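You operate a simulated robot arm through the tools that you are given. There is no shell and no other tool. Be economical: measure what you need, move in short steps, check, and stop when the job is done.

The job below is to be done with a simulated two-armed robot. You get a single attempt, and the scene is never put back.

## Task
Top up the teapot at the pump flask, lid it and cover it.
Fine: up to about its red line; pot on the cork mat, teapot cover down over it. Set down upright: teapot.
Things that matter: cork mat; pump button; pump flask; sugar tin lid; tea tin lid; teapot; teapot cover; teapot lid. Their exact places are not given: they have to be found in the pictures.

It is judged by the outcome, as a careful person would: the job done as asked, and still so three seconds after it is handed in. It fails if anything else is knocked over, pushed out of place, dropped, spilled or broken. Lids that push on must go on centred and level and be pressed home; caps that screw on are set level and turned clockwise until they are tight.

## Robot
Two 7-joint arms with fingered hands on one trunk, on a base that drives. Base frame: it is fixed to the floor where the robot stands at the start and does not move with it; the origin is under the middle of the robot, x ahead of it, y to its left, z up. Lengths are in m, angles in degrees, forces in N, time in s.
The left shoulder is at the start at [0.064, 0.17, 1.217], the right one opposite. With the tool pointing down near the work surface each hand reaches from about 0.32 to 0.76 m from the robot's upright axis, wherever it stands, measured 20 degrees to its own side. Places, roughly: cork mat [0.6, -0.3, 0.9]; pump button [0.8, 0, 1.2]. Payload 4 kg a hand.
The TCP of each hand is the grasp point between the finger pads, 0.026 m short of the fingertips. In the tool frame z runs along the fingers and y along their closing line. Largest opening 0.132 m; the body of the gripper starts 0.073 m behind the TCP. The gripper is a hand of 4 fingers: y runs from the thumb to the fingers, the wrist lies at [0, 0, -0.224] in the tool frame.
Orientation is told as [roll, pitch, yaw] about the base's x, y, z axes, in that order, counted from this pose: with the fingers straight down and closing along the base's y, the tool's x points along the base's -x, its y along +y and its z along -z.

## Interface
- The arms move only by the tool move_arm. It takes "left_commands", "right_commands" or both (then of equal length, played together; a hand with none holds still); each is a list of rows, each an object (a shift or turn left out is 0) with "xyz": the shift along the tool's x, y, z in m, a list of three; "delta_rot": the turn, a rotation vector about the tool's x, y, z in degrees, a list of three. In form: [{"xyz": [tx, ty, tz], "delta_rot": [wx, wy, wz]}, ...]. A call has 1 to 8 rows; each row is the pose to reach, as a shift and turn from the pose commanded when the call began, along the tool's axes at that moment. Rows are played at 5 a second. More than 0.05 m and 8.6 degrees between two rows, and nothing of the call is played. Where a pose cannot be reached the arm comes as near as it can. A force on the tool above 40 N (or 10 N above the force at the start of the call, whichever is more), or a blocked arm, ends the call early, and 0.2 s more pass. In this call time passes only in rows, and 0.2 s behind the last. The reply holds the time, the measured pose of the TCP, the force on the tool along the base axes, the opening and the grip force, in the units named above and with some noise, with the torque about the TCP (base axes, N m) and any sound that the robot's microphone picked up, and new pictures: "views" is both (left out), scene, wrist or none (wrist: the cameras of the hands that moved).
- Cameras (640 x 400 px; columns grow to the right, rows downward): "scene" is now at [0.1443, -0.0377, 1.4308]; the picture's right is [-0.42, -0.91, 0.00], its down [-0.20, 0.09, -0.98] and it looks along [0.89, -0.41, -0.22] (base axes); focal length 214 px, centre (320, 200). "left" rides on the left gripper at [-0.073, 0.006, -0.094] in its tool frame; the picture's right is [-0.08, -1.00, 0.00], its down [0.78, -0.06, -0.62] and it looks along [0.62, -0.05, 0.79] (tool axes); focal length 230 px, centre (320, 200). "right" rides on the right gripper at [0.073, 0.006, -0.093] in its tool frame; the picture's right is [-0.08, 1.00, 0.00], its down [-0.78, -0.06, -0.62] and it looks along [-0.62, -0.05, 0.79] (tool axes); focal length 230 px, centre (320, 200).
- lift_body(by): slides the trunk up (or, below 0, down) by that many m; the arms and the scene camera ride with it, the base frame stays. It gives what a move gives, with no picture.
- steer(legs): drives the robot by 1 to 6 legs, each [ahead, left, turn to the left] in m, m and degrees, along the robot's own axes; the way and the turn of a leg run together, so that a leg with both is an arc; at most 1.5 m and 180 degrees a leg. The arms and the cameras ride along, it lands a little off, and it stops where it bumps. It gives what a move gives, and a new picture of the scene camera.
- finger_targets(finger1, finger2, finger3, thumb_bend, hand): sets how far each is bent, from 0 (flat) to 1 (curled in); at 0.3 the hand is open as for a grip, at 0.7 the pads meet at the TCP. One left out holds its place. A second passes; each finger stops where it meets its share of the squeeze, and holds until it gets a number again. It is the only way to open and close the hand. It gives what a move gives, with no picture; readings hold the bend of each and the force on the fingers (four entries, about 0 where the hand has none), thumb and palm.
- turn_head(pan, tilt): turns the head with the scene camera to pan (to the left, within 80 degrees either way) and tilt (down, from -29 to 69), counted from straight ahead of the robot. It gives what a move gives, and a new picture of the scene camera.
- probe_pixels(camera, pixels): there is no depth. For up to 12 entries [column, row, z] of the newest picture of that camera ("zoom" is the newest enlarged one), the place [x, y] in the base frame at which the ray of that pixel passes the height z, good to about 0.002 m. The clock stands still meanwhile.
- inspect(camera, box): a new picture of the part [left, top, right, bottom] of that camera's present view, enlarged. The clock stands still meanwhile.
- sign_off(): hands the job in; it is judged then, once.

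Keep the steps short. Do not move on a guess: measure, check each grasp and each placing, and mend mistakes. In all there are 80 turns and 260 pictures (those below and enlarged ones count). Leave the grippers open and the arms clear of the work at the hand-in unless told otherwise, and finish with a single line.

The tools are called after "Request:" as name(argument=value, ...) on one line, values as JSON. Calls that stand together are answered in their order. move_arm: Moves the arms, as the interface text tells. Its arguments: {"type":"object","properties":{"left_commands":{"type":"array"},"right_commands":{"type":"array"},"views":{"type":"string","enum":["both","scene","wrist","none"]}},"required":[]} The other tools are called the same way: lift_body (by) slides the trunk up or down; finger_targets (finger1, finger2, finger3, thumb_bend, hand) moves the fingers one by one; steer (legs) drives the base; turn_head (pan, tilt) turns the head that bears the scene camera; probe_pixels (camera, pixels) gives the place at which the rays of pixels pass given heights; inspect (camera, box) takes an enlarged picture of a part of a camera's view; sign_off () hands the job in.

At the start:

```text
time_s: 0.0
left_position: [0.459, 0.0363, 1.4167]
left_ee_rot: [0.1, -0.2, -0.1]
left_force: [0.1, 0.0, 0.0]
left_moment: [-0.01, -0.04, -0.02]
left_opening: 0.1319
left_grip_force: 0.1
left_shape: jaw
left_bend: [0.3, 0.3, 0.3, 0.3]
left_finger forces: [0.2, 0.1, 0.0, 0.0, 0.0, 0.1]
right_position: [0.396, -0.3549, 1.485]
right_ee_rot: [-0.3, -0.5, 0.0]
right_force: [-0.8, -0.5, 0.2]
right_moment: [0.0, 0.02, 0.0]
right_opening: 0.1318
right_grip_force: 0.0
right_shape: jaw
right_bend: [0.3, 0.3, 0.3, 0.3]
right_finger forces: [0.0, 0.0, 0.0, 0.0, 0.1, 0.0]
trunk travel left (down, up): [-0.23, 0.122]
robot x, y, heading: [0.0005, 0.0019, -0.2]
head pan, tilt: [-24.6, 12.4]
```

scene: 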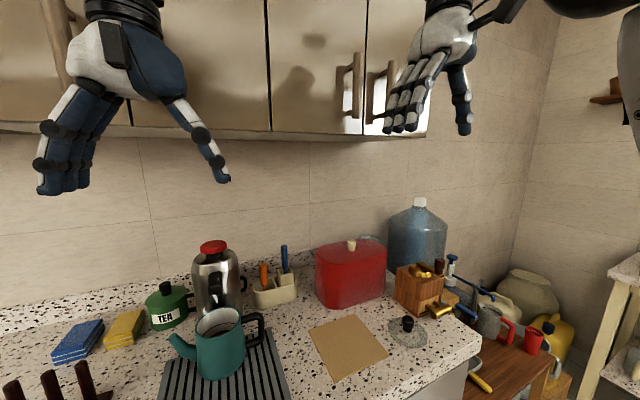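
right: 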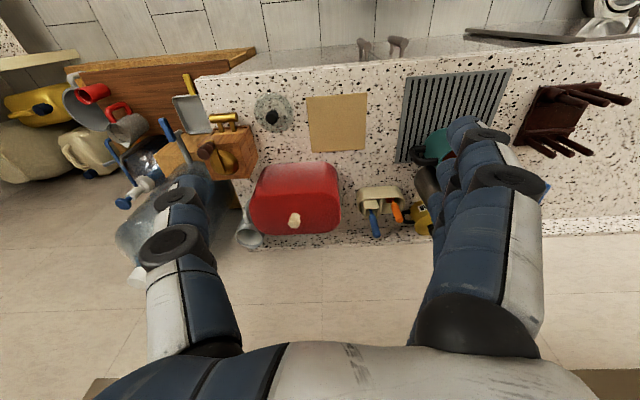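
left: 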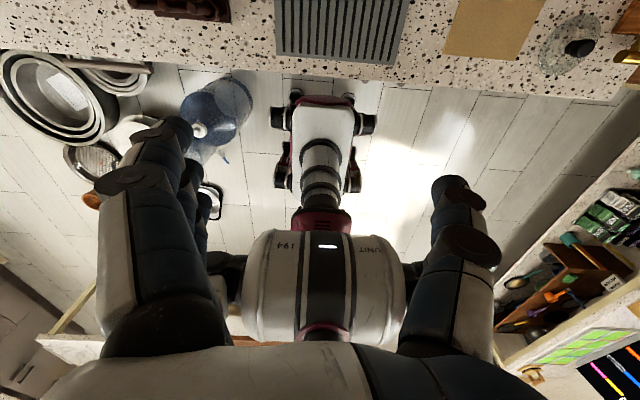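

I see a teal pot around (220,345), a flask with a red button at (213,247), a red cover at (350,272), a mat at (347,347) and a glass lid at (407,328). I'll enlarge these first.

Request:
inspect(camera="scene", box=[130, 220, 310, 400])

Request:
inspect(camera="scene", box=[290, 200, 490, 400])

Request:
turn_head(pan=0, tilt=35)

```text
2.22 times, centred on (220, 310) of scene
```

zoom: 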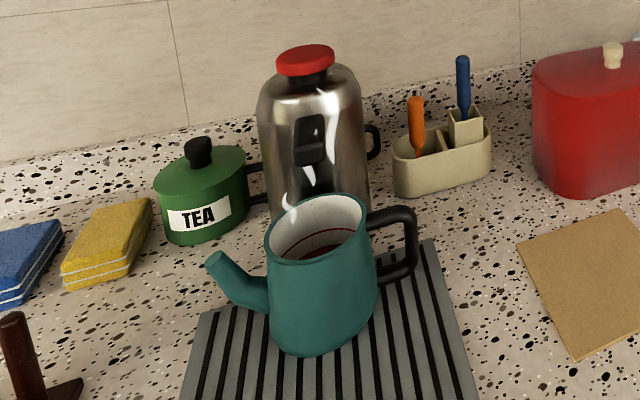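

```text
2.00 times, centred on (390, 300) of scene
```

zoom: 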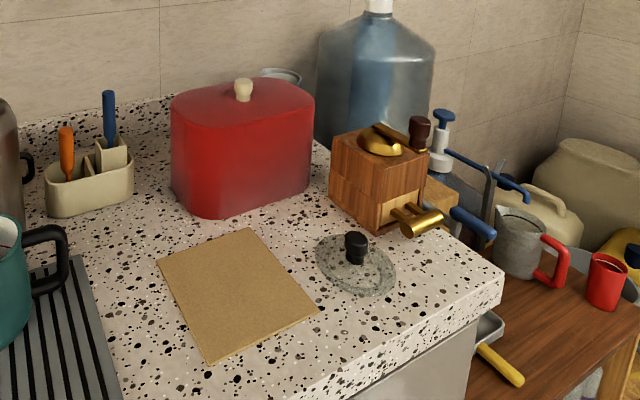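

```text
time_s: 0.9
left_position: [0.4591, 0.0361, 1.416]
left_ee_rot: [0.0, -0.1, 0.0]
left_force: [0.7, -0.7, 0.0]
left_moment: [-0.02, 0.01, 0.0]
left_opening: 0.1319
left_grip_force: 0.0
left_shape: jaw
left_bend: [0.3, 0.3, 0.3, 0.3]
left_finger forces: [0.1, 0.0, 0.0, 0.0, 0.0, 0.0]
right_position: [0.3952, -0.3554, 1.4855]
right_ee_rot: [-0.3, -0.5, -0.1]
right_force: [0.1, -0.2, -0.3]
right_moment: [0.02, 0.04, -0.03]
right_opening: 0.1317
right_grip_force: 0.0
right_shape: jaw
right_bend: [0.3, 0.3, 0.3, 0.3]
right_finger forces: [0.0, 0.1, 0.0, 0.0, 0.0, 0.0]
trunk travel left (down, up): [-0.23, 0.122]
robot x, y, heading: [-0.0023, -0.0016, -0.4]
head pan, tilt: [0.0, 35.0]
```

scene: 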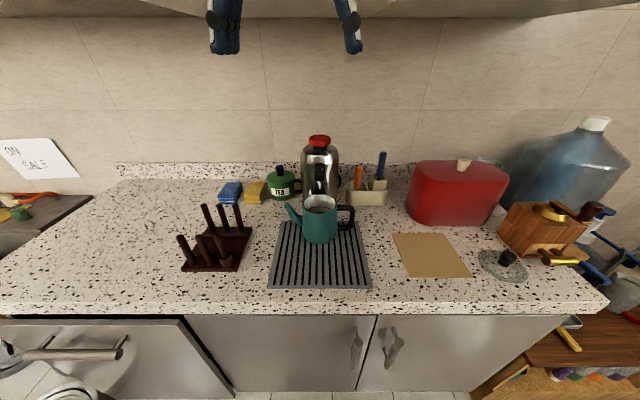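

Request:
inspect(camera="scene", box=[260, 120, 400, 260])

Request:
inspect(camera="scene", box=[390, 140, 530, 290])

Request:
turn_head(pan=45, tilt=30)

Request:
turn_head(pan=-60, tilt=30)

```text
2.86 times, centred on (330, 190) of scene
```

zoom: 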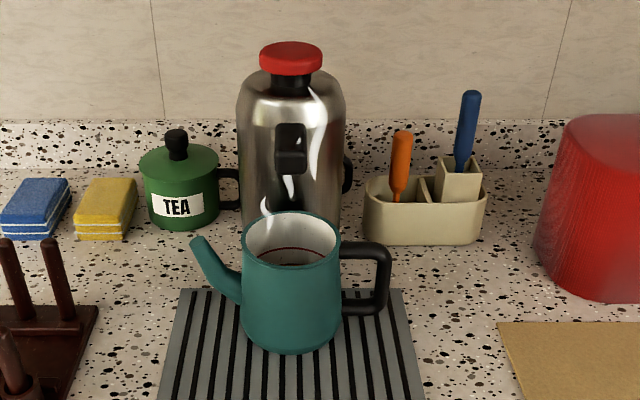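

```text
2.67 times, centred on (460, 215) of scene
```

zoom: 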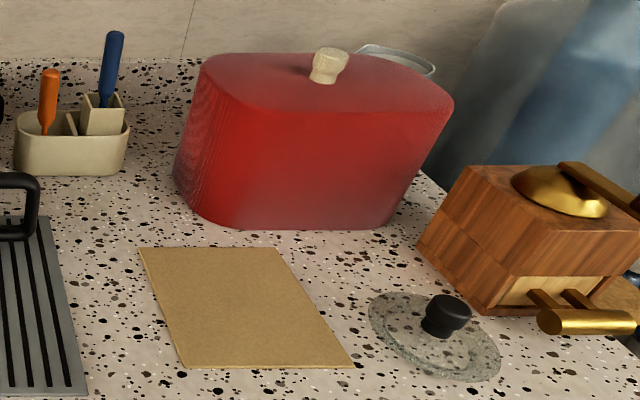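

```text
time_s: 2.0
left_position: [0.4587, 0.0375, 1.4165]
left_ee_rot: [0.0, -0.1, 0.1]
left_force: [-0.3, 0.7, -0.7]
left_moment: [0.0, 0.0, -0.01]
left_opening: 0.1317
left_grip_force: 0.1
left_shape: jaw
left_bend: [0.3, 0.3, 0.3, 0.3]
left_finger forces: [0.0, 0.0, 0.0, 0.0, 0.1, 0.0]
right_position: [0.3957, -0.3547, 1.4856]
right_ee_rot: [-0.3, -0.5, 0.0]
right_force: [0.2, 0.5, -0.4]
right_moment: [0.0, 0.02, -0.01]
right_opening: 0.132
right_grip_force: 0.1
right_shape: jaw
right_bend: [0.3, 0.3, 0.3, 0.3]
right_finger forces: [0.1, 0.0, 0.0, 0.0, 0.1, 0.0]
trunk travel left (down, up): [-0.23, 0.122]
robot x, y, heading: [-0.0, 0.0013, -0.2]
head pan, tilt: [45.0, 30.0]
```

scene: 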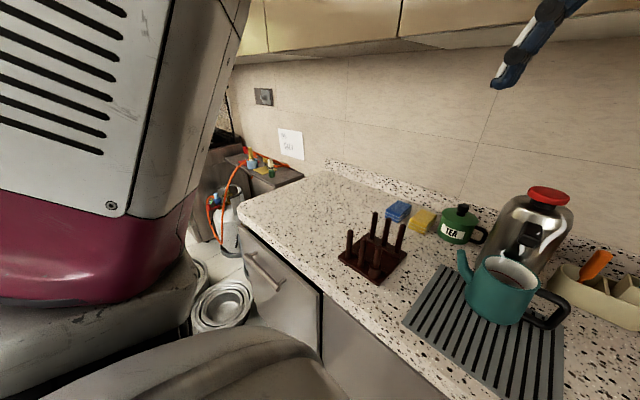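

```text
time_s: 3.8
left_position: [0.4596, 0.0359, 1.4159]
left_ee_rot: [0.0, -0.1, -0.1]
left_force: [-0.8, 0.3, 0.1]
left_moment: [0.01, 0.0, 0.01]
left_opening: 0.1317
left_grip_force: 0.0
left_shape: jaw
left_bend: [0.3, 0.3, 0.3, 0.3]
left_finger forces: [0.1, 0.0, 0.0, 0.1, 0.0, 0.0]
right_position: [0.3948, -0.3546, 1.4854]
right_ee_rot: [-0.3, -0.4, 0.0]
right_force: [-0.8, 0.3, -0.7]
right_moment: [-0.04, -0.02, -0.06]
right_opening: 0.1319
right_grip_force: 0.1
right_shape: jaw
right_bend: [0.3, 0.3, 0.3, 0.3]
right_finger forces: [0.0, 0.0, 0.0, 0.0, 0.0, 0.1]
trunk travel left (down, up): [-0.23, 0.122]
robot x, y, heading: [0.0031, 0.0003, 0.2]
head pan, tilt: [-60.0, 30.0]
```

scene: 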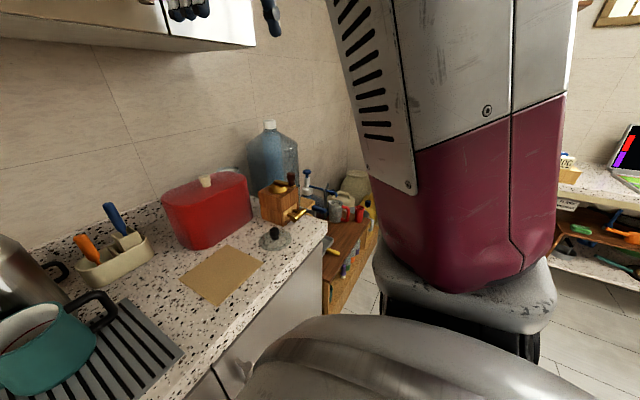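

Request:
turn_head(pan=-20, tilt=32)

Request:
inspect(camera="right", box=[180, 60, 460, 260])

```text
time_s: 4.9
left_position: [0.4587, 0.0353, 1.4155]
left_ee_rot: [0.0, 0.0, 0.1]
left_force: [0.7, 0.6, -0.5]
left_moment: [-0.01, 0.0, 0.0]
left_opening: 0.1319
left_grip_force: 0.0
left_shape: jaw
left_bend: [0.3, 0.3, 0.3, 0.3]
left_finger forces: [0.1, 0.0, 0.0, 0.1, 0.0, 0.0]
right_position: [0.3946, -0.3557, 1.4848]
right_ee_rot: [-0.3, -0.6, 0.0]
right_force: [0.2, -0.3, 0.5]
right_moment: [-0.01, -0.03, -0.03]
right_opening: 0.1321
right_grip_force: 0.1
right_shape: jaw
right_bend: [0.3, 0.3, 0.3, 0.3]
right_finger forces: [0.0, 0.1, 0.1, 0.0, 0.0, 0.1]
trunk travel left (down, up): [-0.23, 0.122]
robot x, y, heading: [0.0019, -0.0005, 0.2]
head pan, tilt: [-20.0, 32.0]
```

scene: 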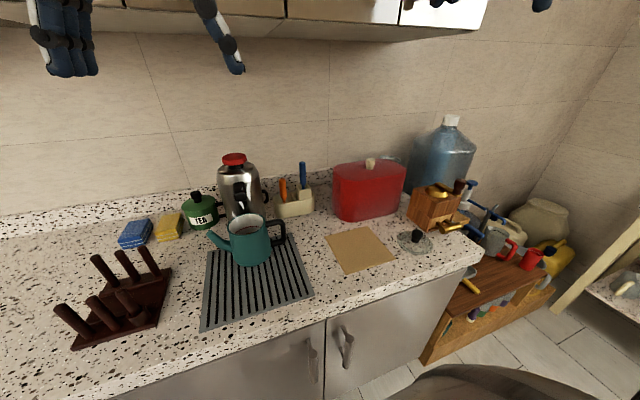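

```text
2.00 times, centred on (320, 160) of right
```

zoom: 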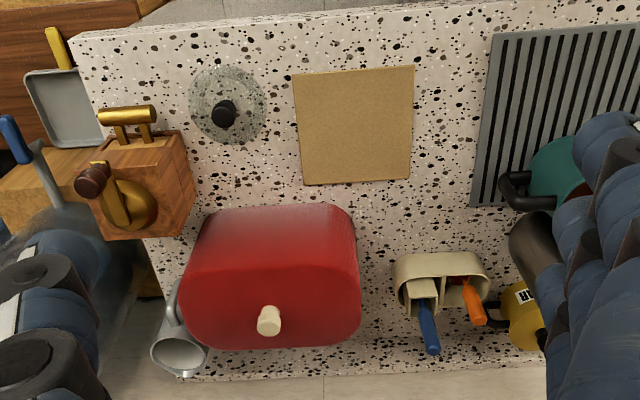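

Request:
probe_pixels(camera="zoom", pixels=[[189, 105, 0.905], [267, 103, 0.905], [227, 66, 0.905], [230, 143, 0.905], [224, 107, 0.94], [293, 74, 0.9], [414, 66, 0.9], [410, 180, 0.9], [303, 185, 0.9], [268, 318, 1.1], [358, 206, 0.9], [211, 210, 1.08]])

Request:
inspect(camera="scene", box=[180, 130, 320, 290])

```text
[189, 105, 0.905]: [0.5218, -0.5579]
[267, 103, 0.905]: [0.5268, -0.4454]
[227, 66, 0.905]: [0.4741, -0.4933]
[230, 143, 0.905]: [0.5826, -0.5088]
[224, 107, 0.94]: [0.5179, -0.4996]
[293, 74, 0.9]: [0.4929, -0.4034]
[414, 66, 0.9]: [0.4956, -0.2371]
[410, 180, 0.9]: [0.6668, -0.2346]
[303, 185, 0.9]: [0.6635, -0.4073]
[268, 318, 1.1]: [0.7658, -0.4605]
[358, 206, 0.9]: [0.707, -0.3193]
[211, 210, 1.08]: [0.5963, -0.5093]
```

```text
2.50 times, centred on (250, 210) of scene
```

zoom: 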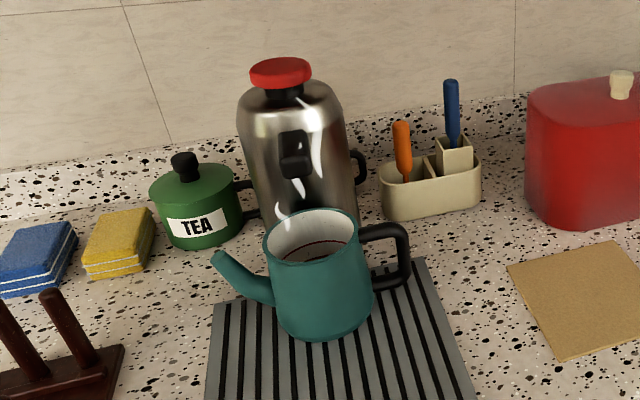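

Request:
probe_pixels(camera="zoom", pixels=[[277, 325, 0.91], [371, 308, 0.91], [320, 341, 0.91], [264, 243, 1.03], [359, 230, 1.03], [310, 208, 1.03], [316, 267, 1.03], [214, 256, 1.03], [410, 232, 1.02], [297, 165, 1.07], [281, 70, 1.2], [296, 150, 1.1]])

Request:
turn_head(pan=0, tilt=55)

Request:
inspect(camera="scene", box=[230, 20, 430, 200])

```text
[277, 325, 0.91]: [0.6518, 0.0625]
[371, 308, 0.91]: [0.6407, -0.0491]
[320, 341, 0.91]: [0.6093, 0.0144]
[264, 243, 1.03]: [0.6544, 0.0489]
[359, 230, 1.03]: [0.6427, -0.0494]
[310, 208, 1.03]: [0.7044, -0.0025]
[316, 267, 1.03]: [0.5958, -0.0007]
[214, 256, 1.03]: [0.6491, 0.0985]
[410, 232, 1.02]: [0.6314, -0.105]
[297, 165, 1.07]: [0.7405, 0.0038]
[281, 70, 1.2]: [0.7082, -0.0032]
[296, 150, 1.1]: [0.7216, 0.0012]
```

```text
time_s: 5.8
left_position: [0.4585, 0.0361, 1.4161]
left_ee_rot: [0.0, -0.1, 0.0]
left_force: [0.8, -0.3, -0.5]
left_moment: [-0.01, 0.0, -0.01]
left_opening: 0.1317
left_grip_force: 0.0
left_shape: jaw
left_bend: [0.3, 0.3, 0.3, 0.3]
left_finger forces: [0.0, 0.0, 0.0, 0.0, 0.1, 0.0]
right_position: [0.3946, -0.3545, 1.4846]
right_ee_rot: [-0.3, -0.4, 0.0]
right_force: [0.1, -0.1, -1.4]
right_moment: [0.02, 0.03, 0.01]
right_opening: 0.1318
right_grip_force: 0.0
right_shape: jaw
right_bend: [0.3, 0.3, 0.3, 0.3]
right_finger forces: [0.1, 0.1, 0.0, 0.0, 0.0, 0.0]
trunk travel left (down, up): [-0.23, 0.122]
robot x, y, heading: [0.0008, -0.0003, -0.2]
head pan, tilt: [0.0, 55.0]
```

scene: 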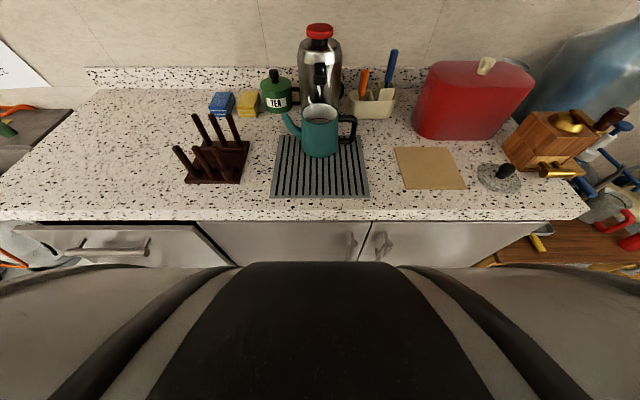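

```text
2.22 times, centred on (330, 110) of scene
```

zoom: 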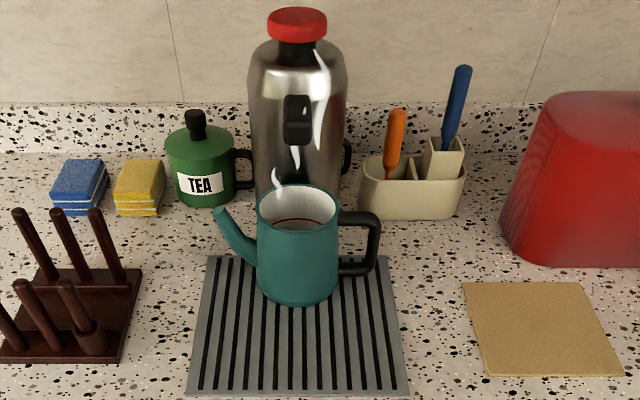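

Request:
probe_pixels(camera="zoom", pixels=[[297, 142, 1.0], [297, 142, 1.2], [257, 206, 1.0], [339, 206, 1.0], [298, 185, 1.0], [298, 185, 1.1], [297, 232, 1.0], [297, 232, 1.1], [378, 215, 1.0], [215, 210, 1.0], [298, 24, 1.2], [298, 24, 1.3]])

Request:
lift_body(by=-0.18)

Request:
turn_head(pan=0, tilt=25)

Request:
inspect(camera="scene", box=[240, 120, 400, 280])

Request:
inspect(camera="scene", box=[390, 120, 550, 280])

```text
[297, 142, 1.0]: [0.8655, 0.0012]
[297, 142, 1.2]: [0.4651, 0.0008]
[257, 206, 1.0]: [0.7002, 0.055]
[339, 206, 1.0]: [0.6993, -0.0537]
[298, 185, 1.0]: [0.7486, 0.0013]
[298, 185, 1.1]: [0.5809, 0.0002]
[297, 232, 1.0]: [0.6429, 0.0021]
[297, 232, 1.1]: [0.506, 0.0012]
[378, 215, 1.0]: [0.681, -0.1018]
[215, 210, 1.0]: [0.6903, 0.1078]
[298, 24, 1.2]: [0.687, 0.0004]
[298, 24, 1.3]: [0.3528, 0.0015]
```

```text
time_s: 7.8
left_position: [0.481, 0.036, 1.2181]
left_ee_rot: [-0.3, 3.0, 0.1]
left_force: [-0.3, 0.2, 0.4]
left_moment: [0.01, 0.0, 0.02]
left_opening: 0.1317
left_grip_force: 0.1
left_shape: jaw
left_bend: [0.3, 0.3, 0.3, 0.3]
left_finger forces: [0.1, 0.1, 0.0, 0.1, 0.0, 0.1]
right_position: [0.5879, -0.3557, 1.1238]
right_ee_rot: [-0.5, 25.1, 0.0]
right_force: [1.3, -0.3, 0.2]
right_moment: [-0.01, -0.04, 0.04]
right_opening: 0.1321
right_grip_force: 0.0
right_shape: jaw
right_bend: [0.3, 0.3, 0.3, 0.3]
right_finger forces: [0.0, 0.0, 0.1, 0.0, 0.0, 0.0]
trunk travel left (down, up): [-0.05, 0.302]
robot x, y, heading: [-0.0008, -0.0025, 0.1]
head pan, tilt: [0.0, 55.0]
```

```text
time_s: 8.7
left_position: [0.4815, 0.0354, 1.2162]
left_ee_rot: [-0.2, 3.2, 0.0]
left_force: [-0.2, 0.7, -0.3]
left_moment: [-0.01, 0.02, 0.0]
left_opening: 0.1318
left_grip_force: 0.1
left_shape: jaw
left_bend: [0.3, 0.3, 0.3, 0.3]
left_finger forces: [0.0, 0.1, 0.0, 0.0, 0.0, 0.0]
right_position: [0.5893, -0.3546, 1.1228]
right_ee_rot: [-0.5, 25.4, -0.1]
right_force: [0.0, -0.1, 0.7]
right_moment: [0.01, -0.02, 0.0]
right_opening: 0.1319
right_grip_force: 0.1
right_shape: jaw
right_bend: [0.3, 0.3, 0.3, 0.3]
right_finger forces: [0.0, 0.1, 0.0, 0.0, 0.1, 0.1]
trunk travel left (down, up): [-0.05, 0.302]
robot x, y, heading: [-0.0006, -0.0039, -0.1]
head pan, tilt: [0.0, 25.0]
```

scene: 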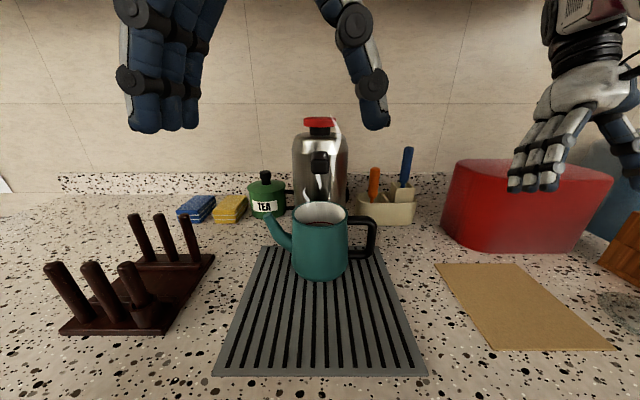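

```text
2.50 times, centred on (320, 200) of scene
```

zoom: 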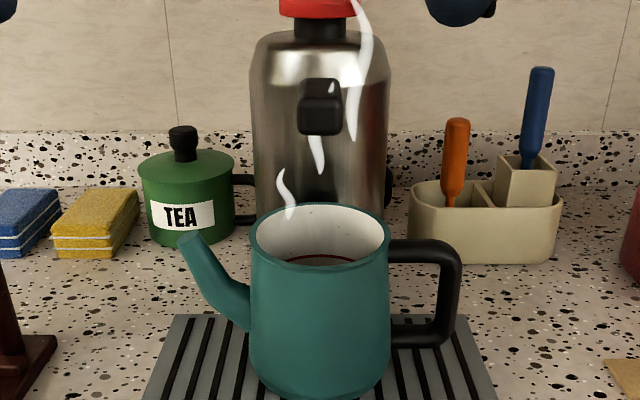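

```text
2.50 times, centred on (470, 200) of scene
```

zoom: 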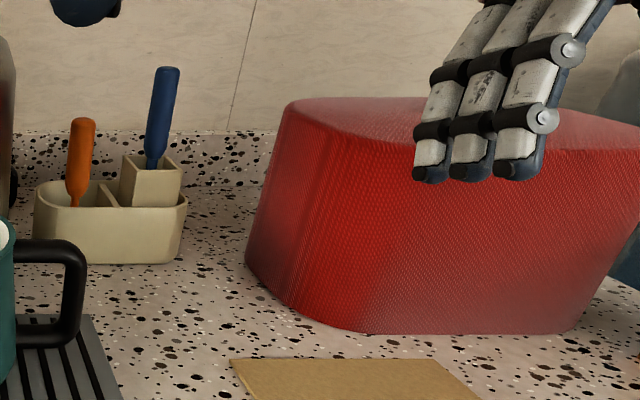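

Request:
probe_pixels(camera="scene", pixels=[[320, 174, 1.0], [320, 174, 1.1], [292, 218.8, 1.0], [348.4, 217, 1.0], [320, 201.4, 1.0], [320, 201.4, 1.1], [320, 231, 1.0], [320, 231, 1.1], [376, 225, 1.0], [267, 214, 1.0], [320, 280, 0.9], [319, 132, 1.2]])

```text
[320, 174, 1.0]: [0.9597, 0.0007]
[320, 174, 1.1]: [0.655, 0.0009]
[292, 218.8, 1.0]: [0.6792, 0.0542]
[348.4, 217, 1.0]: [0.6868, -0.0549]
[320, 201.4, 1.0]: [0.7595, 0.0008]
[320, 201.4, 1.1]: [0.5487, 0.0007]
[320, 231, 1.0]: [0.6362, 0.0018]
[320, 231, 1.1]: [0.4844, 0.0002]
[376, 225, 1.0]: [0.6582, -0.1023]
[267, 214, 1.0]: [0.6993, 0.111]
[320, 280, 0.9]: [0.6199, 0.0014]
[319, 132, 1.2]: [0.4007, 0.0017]
```

The spout tip comes out at about (0.685, 0.001, 1.09). The pot mouth is centred near (0.655, 0, 1.025), so the spout is already over it. The lift shifted the right arm, so I'll raise the trunk back and look at the cabinet and the flask.

Request:
lift_body(by=0.18)

Request:
turn_head(pan=-10, tilt=5)

```text
time_s: 10.7
left_position: [0.4845, 0.0354, 1.3945]
left_ee_rot: [-0.2, 3.2, -0.1]
left_force: [-0.8, -0.9, -0.6]
left_moment: [0.02, -0.01, 0.0]
left_opening: 0.1318
left_grip_force: 0.0
left_shape: jaw
left_bend: [0.3, 0.3, 0.3, 0.3]
left_finger forces: [0.1, 0.1, 0.0, 0.0, 0.0, 0.0]
right_position: [0.4312, -0.3542, 1.4624]
right_ee_rot: [-0.6, 3.5, 0.1]
right_force: [0.7, -0.1, -0.7]
right_moment: [0.01, 0.0, 0.0]
right_opening: 0.1319
right_grip_force: 0.0
right_shape: jaw
right_bend: [0.3, 0.3, 0.3, 0.3]
right_finger forces: [0.0, 0.0, 0.0, 0.0, 0.0, 0.0]
trunk travel left (down, up): [-0.23, 0.122]
robot x, y, heading: [0.002, 0.0012, -0.0]
head pan, tilt: [0.0, 25.0]
```

```text
time_s: 11.6
left_position: [0.4819, 0.0358, 1.3965]
left_ee_rot: [-0.3, 3.2, 0.0]
left_force: [-0.1, 0.1, -1.1]
left_moment: [-0.01, 0.0, -0.02]
left_opening: 0.1318
left_grip_force: 0.0
left_shape: jaw
left_bend: [0.3, 0.3, 0.3, 0.3]
left_finger forces: [0.1, 0.0, 0.0, 0.0, 0.0, 0.0]
right_position: [0.4299, -0.3551, 1.4637]
right_ee_rot: [-0.5, 3.5, 0.2]
right_force: [-0.5, -0.3, -0.4]
right_moment: [0.0, 0.01, 0.01]
right_opening: 0.1319
right_grip_force: 0.1
right_shape: jaw
right_bend: [0.3, 0.3, 0.3, 0.3]
right_finger forces: [0.0, 0.0, 0.1, 0.0, 0.0, 0.0]
trunk travel left (down, up): [-0.23, 0.122]
robot x, y, heading: [0.001, -0.0015, 0.1]
head pan, tilt: [-10.0, 5.0]
```

scene: 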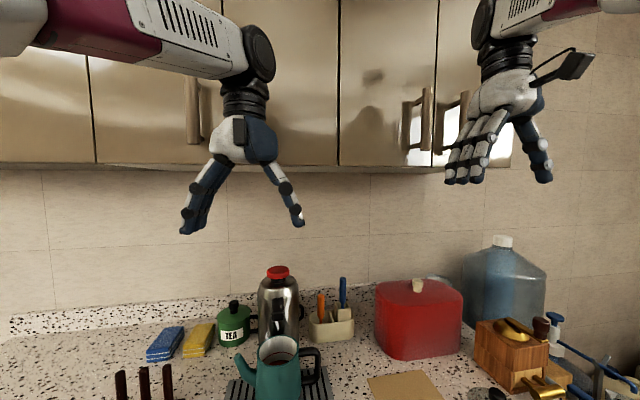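

The button centre comes out at about (0.793, 0, 1.17). The cabinet underside is near z = 1.47, and its front is beyond the left wrist. I'll close the left fingers to make a pressing tip, then pitch that hand forward and lower it.

Request:
finger_targets(hand="left", finger1=0.7, finger2=0.7, finger3=0.7, thumb_bend=0.7)

Request:
move_arm(left_commands=[{"xyz": [-0.007, -0.005, 0.02], "delta_rot": [0, -6.8, 0]}, {"xyz": [-0.014, -0.01, 0.04], "delta_rot": [0, -13.6, 0]}, {"xyz": [-0.021, -0.015, 0.06], "delta_rot": [0, -20.4, 0]}, {"xyz": [-0.028, -0.02, 0.08], "delta_rot": [0, -27.2, 0]}, {"xyz": [-0.035, -0.025, 0.1], "delta_rot": [0, -34, 0]}, {"xyz": [-0.042, -0.03, 0.12], "delta_rot": [0, -40.8, 0]}, {"xyz": [-0.05, -0.036, 0.13], "delta_rot": [0, -48, 0]}], views="scene")

```text
time_s: 12.6
left_position: [0.4829, 0.0352, 1.3957]
left_ee_rot: [-0.2, 3.2, 0.0]
left_force: [0.3, 0.1, 0.6]
left_moment: [0.04, 0.0, -0.03]
left_opening: 0.0145
left_grip_force: 0.0
left_shape: fingers
left_bend: [0.7, 0.7, 0.7, 0.7]
left_finger forces: [0.1, 0.0, 0.0, 0.0, 0.0, 0.0]
right_position: [0.4293, -0.3547, 1.4645]
right_ee_rot: [-0.5, 3.5, 0.1]
right_force: [0.2, 0.3, 0.0]
right_moment: [0.01, 0.0, 0.03]
right_opening: 0.1319
right_grip_force: 0.0
right_shape: jaw
right_bend: [0.3, 0.3, 0.3, 0.3]
right_finger forces: [0.0, 0.0, 0.0, 0.0, 0.0, 0.0]
trunk travel left (down, up): [-0.23, 0.122]
robot x, y, heading: [0.0029, -0.0, -0.3]
head pan, tilt: [-10.0, 5.0]
```

```text
time_s: 14.2
left_position: [0.5266, -0.0014, 1.2631]
left_ee_rot: [-0.4, -44.8, 0.2]
left_force: [0.3, -0.4, 0.3]
left_moment: [-0.02, 0.0, -0.05]
left_opening: 0.0145
left_grip_force: 0.0
left_shape: fingers
left_bend: [0.7, 0.7, 0.7, 0.7]
left_finger forces: [0.1, 0.0, 0.0, 0.0, 0.0, 0.1]
right_position: [0.4291, -0.3547, 1.4636]
right_ee_rot: [-0.5, 3.6, 0.0]
right_force: [-0.3, -0.2, 0.0]
right_moment: [0.02, 0.01, -0.03]
right_opening: 0.1319
right_grip_force: 0.1
right_shape: jaw
right_bend: [0.3, 0.3, 0.3, 0.3]
right_finger forces: [0.1, 0.1, 0.1, 0.0, 0.0, 0.1]
trunk travel left (down, up): [-0.23, 0.122]
robot x, y, heading: [0.0022, 0.0009, -0.1]
head pan, tilt: [-10.0, 5.0]
```

scene: 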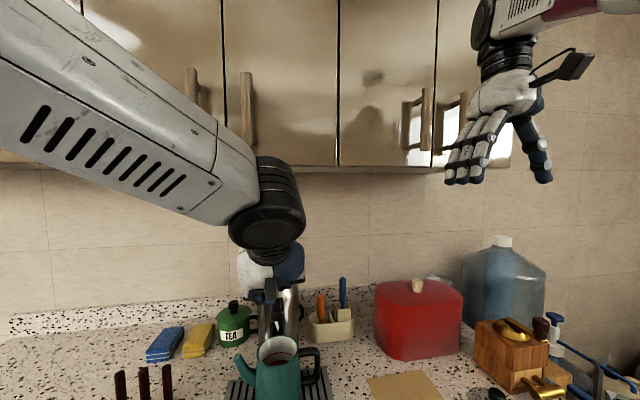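

The hand is pitched to -45. I'll move it toward the point above the button, tilting a further 12 degrees to keep the wrist below the cabinet.

Request:
move_arm(left_commands=[{"xyz": [-0.026, 0, 0.03], "delta_rot": [0, -2, 0]}, {"xyz": [-0.053, 0, 0.06], "delta_rot": [0, -4, 0]}, {"xyz": [-0.079, 0, 0.091], "delta_rot": [0, -6, 0]}, {"xyz": [-0.105, 0, 0.121], "delta_rot": [0, -8, 0]}, {"xyz": [-0.132, 0, 0.151], "delta_rot": [0, -10, 0]}, {"xyz": [-0.158, 0, 0.18], "delta_rot": [0, -12, 0]}], views="both")

Request:
inspect(camera="left", box=[220, 100, 420, 300])

```text
time_s: 15.8
left_position: [0.7782, 0.0464, 1.2734]
left_ee_rot: [-8.5, -57.3, 10.4]
left_force: [-0.3, 0.9, 0.2]
left_moment: [0.03, -0.02, 0.04]
left_opening: 0.0145
left_grip_force: 0.0
left_shape: fingers
left_bend: [0.7, 0.7, 0.7, 0.7]
left_finger forces: [0.0, 0.0, 0.1, 0.0, 0.0, 0.0]
right_position: [0.429, -0.3545, 1.4639]
right_ee_rot: [-0.5, 3.5, 0.1]
right_force: [-0.1, 0.3, -0.2]
right_moment: [-0.02, -0.04, -0.02]
right_opening: 0.1323
right_grip_force: 0.0
right_shape: jaw
right_bend: [0.3, 0.3, 0.3, 0.3]
right_finger forces: [0.1, 0.0, 0.0, 0.1, 0.1, 0.1]
trunk travel left (down, up): [-0.23, 0.122]
robot x, y, heading: [-0.0023, -0.002, 0.1]
head pan, tilt: [-10.0, 5.0]
stopped in row 6 (left hand): the arm was blocked; the commanded pose is now the measured one
```

scene: 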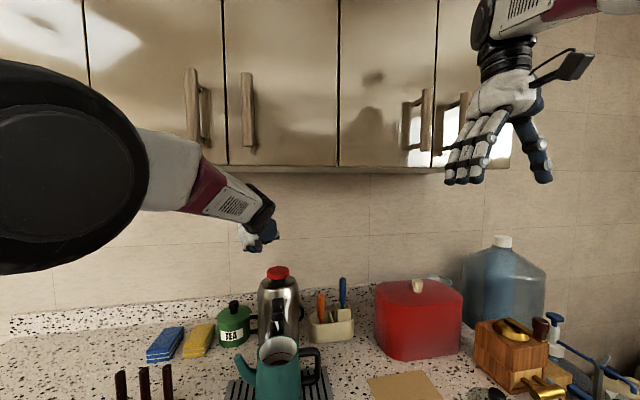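
left: 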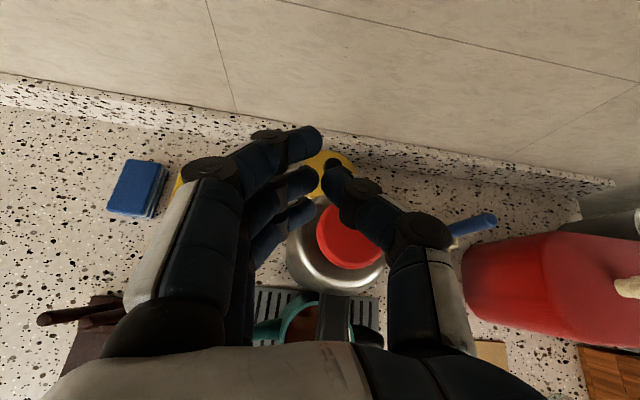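

```text
2.00 times, centred on (320, 200) of left
```

zoom: 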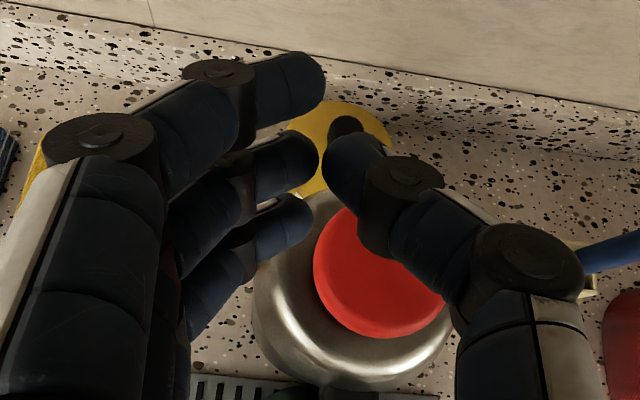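

Request:
probe_pixels(camera="zoom", pixels=[[380, 272, 1.18], [380, 272, 1.17], [313, 262, 1.18], [440, 310, 1.17]])

Request:
inspect(camera="left", box=[230, 180, 410, 360])

```text
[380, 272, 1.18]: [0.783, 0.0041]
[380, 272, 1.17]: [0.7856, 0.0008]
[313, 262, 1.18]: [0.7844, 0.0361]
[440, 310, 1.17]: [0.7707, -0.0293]
```

```text
2.22 times, centred on (320, 270) of left
```

zoom: 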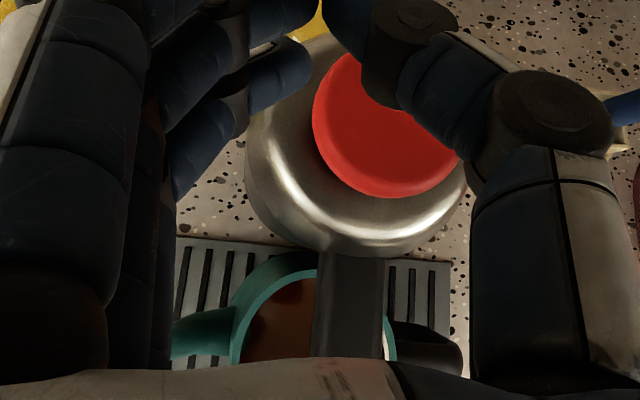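

From above, the spout (zoom 350,300) reaches over the pot mouth, which is good. The button centre is (0.787, 0.002). I'll shift the left hand so the fingertips are over it.

Request:
move_arm(left_commands=[{"xyz": [0.01, -0.022, 0.008]}, {"xyz": [0.03, -0.043, 0.018]}], views="both")

```text
time_s: 16.6
left_position: [0.795, 0.0454, 1.2632]
left_ee_rot: [-15.7, -56.9, 19.8]
left_force: [-0.2, 0.0, 0.0]
left_moment: [-0.04, 0.0, -0.02]
left_opening: 0.0143
left_grip_force: 0.0
left_shape: fingers
left_bend: [0.7, 0.7, 0.7, 0.7]
left_finger forces: [0.0, 0.0, 0.1, 0.1, 0.0, 0.0]
right_position: [0.4299, -0.353, 1.4649]
right_ee_rot: [-0.7, 3.5, 0.0]
right_force: [0.1, -0.1, -0.2]
right_moment: [-0.03, 0.0, -0.01]
right_opening: 0.132
right_grip_force: 0.1
right_shape: jaw
right_bend: [0.3, 0.3, 0.3, 0.3]
right_finger forces: [0.0, 0.0, 0.0, 0.0, 0.0, 0.0]
trunk travel left (down, up): [-0.23, 0.122]
robot x, y, heading: [-0.0009, 0.0017, 0.1]
head pan, tilt: [-10.0, 5.0]
stopped in row 2 (left hand): the arm was blocked; the commanded pose is now the measured one
```

scene: 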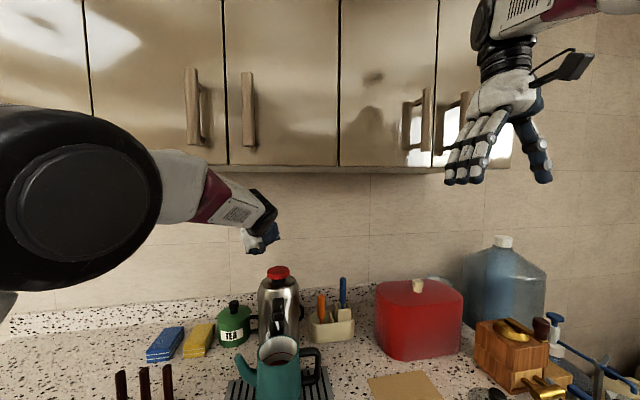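
left: 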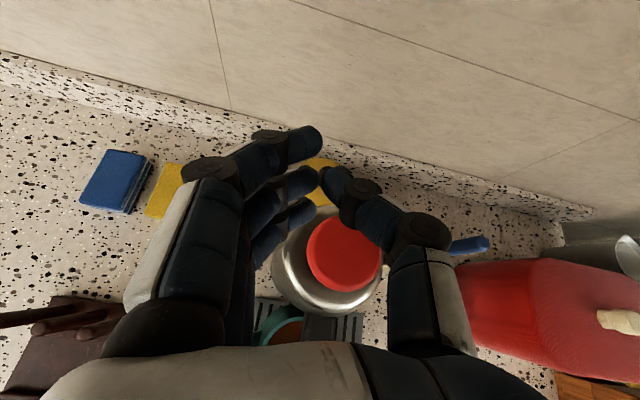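

The left arm is at a joint limit this close to the middle. I'll pull it back and then drive the robot to the right, so the button sits on the left hand's own side.

Request:
move_arm(left_commands=[{"xyz": [0.016, 0, -0.04]}, {"xyz": [0.032, 0, -0.08]}, {"xyz": [0.048, 0, -0.12]}, {"xyz": [0.064, 0, -0.16]}, {"xyz": [0.08, 0, -0.2]}], views="none")

Request:
steer(legs=[[0, -0.25, 0]])

```text
time_s: 17.8
left_position: [0.6391, 0.0234, 1.302]
left_ee_rot: [-16.4, -56.4, 20.2]
left_force: [0.4, 0.6, 0.3]
left_moment: [-0.05, 0.02, -0.01]
left_opening: 0.0142
left_grip_force: 0.0
left_shape: fingers
left_bend: [0.7, 0.7, 0.7, 0.7]
left_finger forces: [0.1, 0.1, 0.0, 0.0, 0.0, 0.0]
left hand out of reach, approached as far as the arm can: row 4, 5
right_position: [0.4302, -0.3535, 1.4636]
right_ee_rot: [-0.5, 3.6, 0.1]
right_force: [0.6, 0.3, 0.6]
right_moment: [-0.05, -0.03, 0.0]
right_opening: 0.1321
right_grip_force: 0.1
right_shape: jaw
right_bend: [0.3, 0.3, 0.3, 0.3]
right_finger forces: [0.1, 0.0, 0.0, 0.0, 0.0, 0.0]
trunk travel left (down, up): [-0.23, 0.122]
robot x, y, heading: [0.0003, -0.0005, 0.1]
head pan, tilt: [-10.0, 5.0]
```

```text
time_s: 19.6
left_position: [0.6376, -0.2303, 1.3048]
left_ee_rot: [-16.5, -56.6, 20.2]
left_force: [0.1, -0.1, -0.5]
left_moment: [0.04, -0.04, 0.01]
left_opening: 0.0145
left_grip_force: 0.2
left_shape: fingers
left_bend: [0.7, 0.7, 0.7, 0.7]
left_finger forces: [0.0, 0.1, 0.0, 0.1, 0.0, 0.0]
right_position: [0.4278, -0.6075, 1.4635]
right_ee_rot: [-0.5, 3.4, -0.1]
right_force: [-0.2, -0.2, 0.5]
right_moment: [0.02, 0.01, -0.02]
right_opening: 0.1322
right_grip_force: 0.2
right_shape: jaw
right_bend: [0.3, 0.3, 0.3, 0.3]
right_finger forces: [0.0, 0.0, 0.0, 0.0, 0.0, 0.0]
trunk travel left (down, up): [-0.23, 0.122]
robot x, y, heading: [0.0011, -0.2499, -0.3]
head pan, tilt: [-10.0, 5.0]
```

scene: 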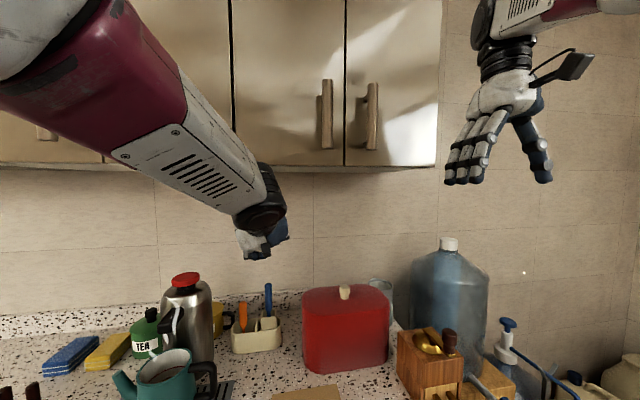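

Request:
move_arm(left_commands=[{"xyz": [-0.0106, 0.0368, 0.0236]}, {"xyz": [-0.0211, 0.0736, 0.0471]}, {"xyz": [-0.0317, 0.11, 0.0707]}, {"xyz": [-0.0423, 0.147, 0.0943]}, {"xyz": [-0.0528, 0.184, 0.118]}, {"xyz": [-0.0634, 0.2207, 0.1414]}], views="both")

```text
time_s: 21.0
left_position: [0.7703, 0.0038, 1.2452]
left_ee_rot: [-16.6, -56.7, 20.1]
left_force: [0.0, -0.4, -0.3]
left_moment: [0.0, 0.04, -0.03]
left_opening: 0.0143
left_grip_force: 0.1
left_shape: fingers
left_bend: [0.7, 0.7, 0.7, 0.7]
left_finger forces: [0.1, 0.0, 0.0, 0.1, 0.1, 0.0]
right_position: [0.4296, -0.6061, 1.4651]
right_ee_rot: [-0.5, 3.5, -0.1]
right_force: [0.8, 0.3, -0.2]
right_moment: [-0.02, 0.05, -0.01]
right_opening: 0.1321
right_grip_force: 0.0
right_shape: jaw
right_bend: [0.3, 0.3, 0.3, 0.3]
right_finger forces: [0.0, 0.1, 0.1, 0.0, 0.0, 0.1]
trunk travel left (down, up): [-0.23, 0.122]
robot x, y, heading: [-0.0076, -0.2459, -0.3]
head pan, tilt: [-10.0, 5.0]
```

scene: 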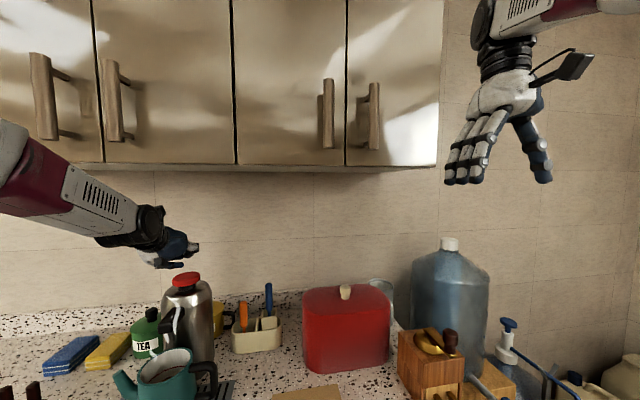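
left: 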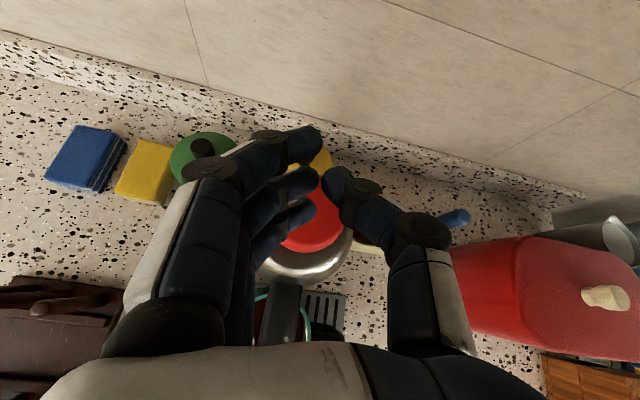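

The fingertips are over the button. I'll turn the head to watch the pot mouth, then press down slowly.

Request:
turn_head(pan=25, tilt=42)

Request:
inspect(camera="scene", box=[240, 110, 400, 270])

Request:
move_arm(left_commands=[{"xyz": [0.01, 0.002, 0.006]}, {"xyz": [0.02, 0.004, 0.0125]}], views="wrist")

```text
time_s: 22.0
left_position: [0.7692, 0.0019, 1.2465]
left_ee_rot: [-16.6, -56.6, 20.1]
left_force: [0.9, -0.1, -1.3]
left_moment: [0.02, 0.0, 0.0]
left_opening: 0.0141
left_grip_force: 0.0
left_shape: fingers
left_bend: [0.7, 0.7, 0.7, 0.7]
left_finger forces: [0.0, 0.1, 0.0, 0.0, 0.1, 0.0]
right_position: [0.4282, -0.6073, 1.4636]
right_ee_rot: [-0.6, 3.5, -0.1]
right_force: [-0.7, 0.7, 0.8]
right_moment: [0.01, 0.0, -0.01]
right_opening: 0.1319
right_grip_force: 0.0
right_shape: jaw
right_bend: [0.3, 0.3, 0.3, 0.3]
right_finger forces: [0.0, 0.0, 0.0, 0.0, 0.0, 0.1]
trunk travel left (down, up): [-0.23, 0.122]
robot x, y, heading: [0.0017, -0.2473, -0.5]
head pan, tilt: [25.0, 42.0]
```

scene: 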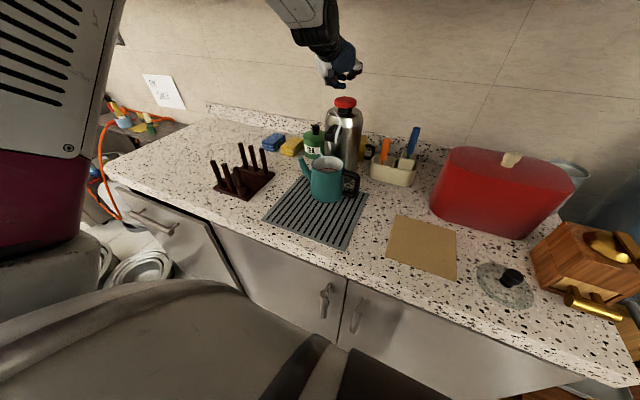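

```text
2.50 times, centred on (320, 190) of scene
```

zoom: 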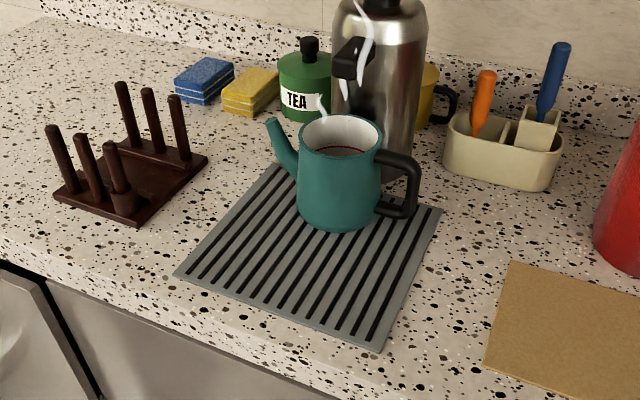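

```text
time_s: 22.6
left_position: [0.7686, 0.0004, 1.2251]
left_ee_rot: [-16.6, -56.5, 20.1]
left_force: [-0.8, -0.2, 0.1]
left_moment: [-0.03, 0.02, 0.01]
left_opening: 0.0144
left_grip_force: 0.2
left_shape: fingers
left_bend: [0.7, 0.7, 0.7, 0.7]
left_finger forces: [0.0, 0.1, 0.0, 0.1, 0.1, 0.0]
right_position: [0.4285, -0.6064, 1.4632]
right_ee_rot: [-0.5, 3.5, 0.0]
right_force: [-0.9, -0.6, -0.3]
right_moment: [0.0, -0.01, -0.02]
right_opening: 0.132
right_grip_force: 0.0
right_shape: jaw
right_bend: [0.3, 0.3, 0.3, 0.3]
right_finger forces: [0.0, 0.0, 0.0, 0.1, 0.1, 0.1]
trunk travel left (down, up): [-0.23, 0.122]
robot x, y, heading: [-0.0039, -0.252, -0.3]
head pan, tilt: [25.0, 42.0]
```

left: 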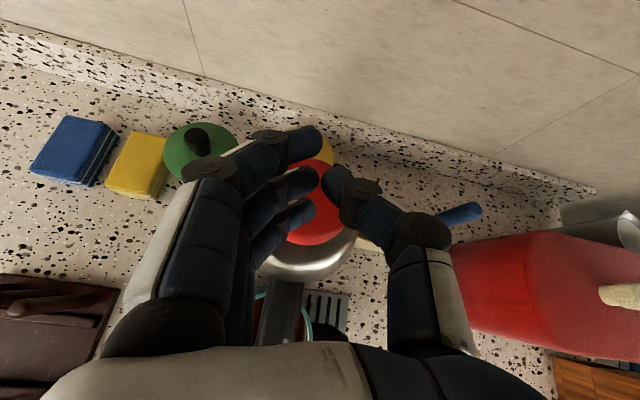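

Request:
move_arm(left_commands=[{"xyz": [0.004, 0.0008, 0.0026]}, {"xyz": [0.008, 0.0016, 0.0052]}, {"xyz": [0.012, 0.0024, 0.0078]}, {"xyz": [0.016, 0.003, 0.0105]}], views="scene")

Request:
inspect(camera="scene", box=[280, 60, 400, 200])

```text
time_s: 23.6
left_position: [0.767, 0.0012, 1.2058]
left_ee_rot: [-16.6, -56.7, 20.1]
left_force: [1.9, 1.0, 4.0]
left_moment: [0.03, -0.05, -0.02]
left_opening: 0.0143
left_grip_force: 1.6
left_shape: fingers
left_bend: [0.7, 0.7, 0.7, 0.7]
left_finger forces: [0.0, 0.1, 3.2, 0.1, 0.0, 0.1]
right_position: [0.4288, -0.6056, 1.4642]
right_ee_rot: [-0.5, 3.5, 0.0]
right_force: [0.0, -0.2, 0.1]
right_moment: [0.01, -0.03, 0.02]
right_opening: 0.1318
right_grip_force: 0.1
right_shape: jaw
right_bend: [0.3, 0.3, 0.3, 0.3]
right_finger forces: [0.0, 0.0, 0.0, 0.0, 0.1, 0.0]
trunk travel left (down, up): [-0.23, 0.122]
robot x, y, heading: [0.0035, -0.2525, 0.1]
head pan, tilt: [25.0, 42.0]
```

scene: 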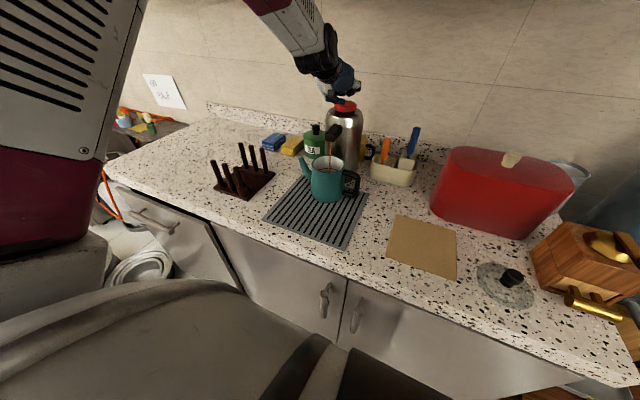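

```text
2.86 times, centred on (340, 130) of scene
```

zoom: 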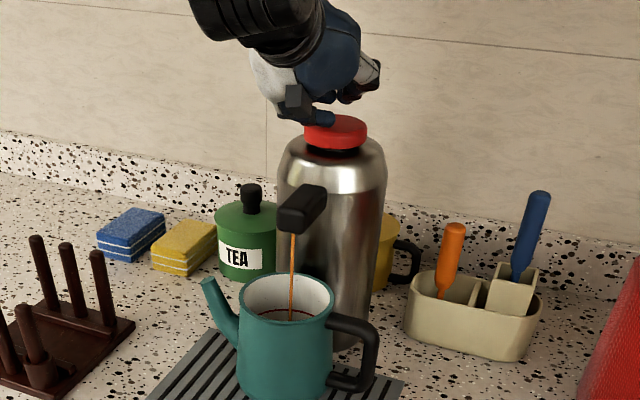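

Tea is flowing into the mouth. I'll hold briefly and watch the level.

Request:
move_arm(left_commands=[{"xyz": [0, 0, 0]}], views="none")

Request:
inspect(camera="scene", box=[300, 120, 365, 205])

```text
time_s: 24.0
left_position: [0.7666, -0.0007, 1.2044]
left_ee_rot: [-16.6, -56.6, 20.1]
left_force: [1.9, 1.5, 2.2]
left_moment: [0.04, -0.02, -0.01]
left_opening: 0.014
left_grip_force: 1.5
left_shape: fingers
left_bend: [0.7, 0.7, 0.7, 0.7]
left_finger forces: [0.0, 0.0, 3.2, 0.1, 0.0, 0.0]
right_position: [0.4292, -0.6063, 1.4635]
right_ee_rot: [-0.5, 3.5, -0.1]
right_force: [-0.8, 0.3, -0.5]
right_moment: [-0.01, 0.02, -0.03]
right_opening: 0.1316
right_grip_force: 0.0
right_shape: jaw
right_bend: [0.3, 0.3, 0.3, 0.3]
right_finger forces: [0.0, 0.0, 0.0, 0.1, 0.0, 0.1]
trunk travel left (down, up): [-0.23, 0.122]
robot x, y, heading: [0.0008, -0.2536, -0.2]
head pan, tilt: [25.0, 42.0]
```

```text
4.71 times, centred on (332, 162) of scene
```

zoom: 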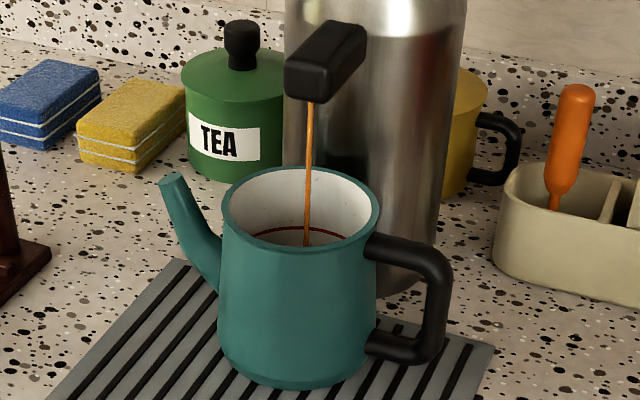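

Request:
inspect(camera="scene", box=[318, 150, 344, 174])

Request:
inspect(camera="left", box=[230, 250, 360, 350])

```text
16.00 times, centred on (331, 162) of scene
```

zoom: 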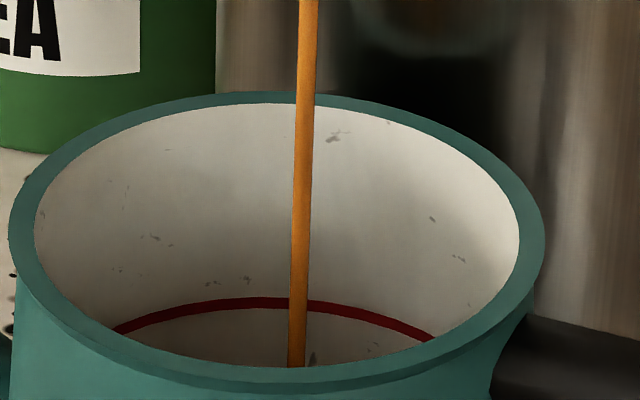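

```text
4.00 times, centred on (295, 300) of left
```

zoom: 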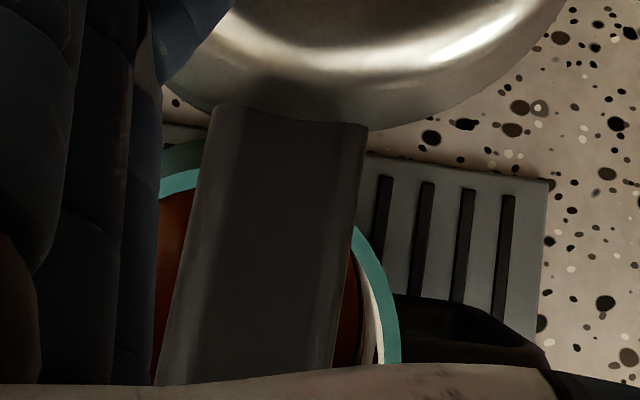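

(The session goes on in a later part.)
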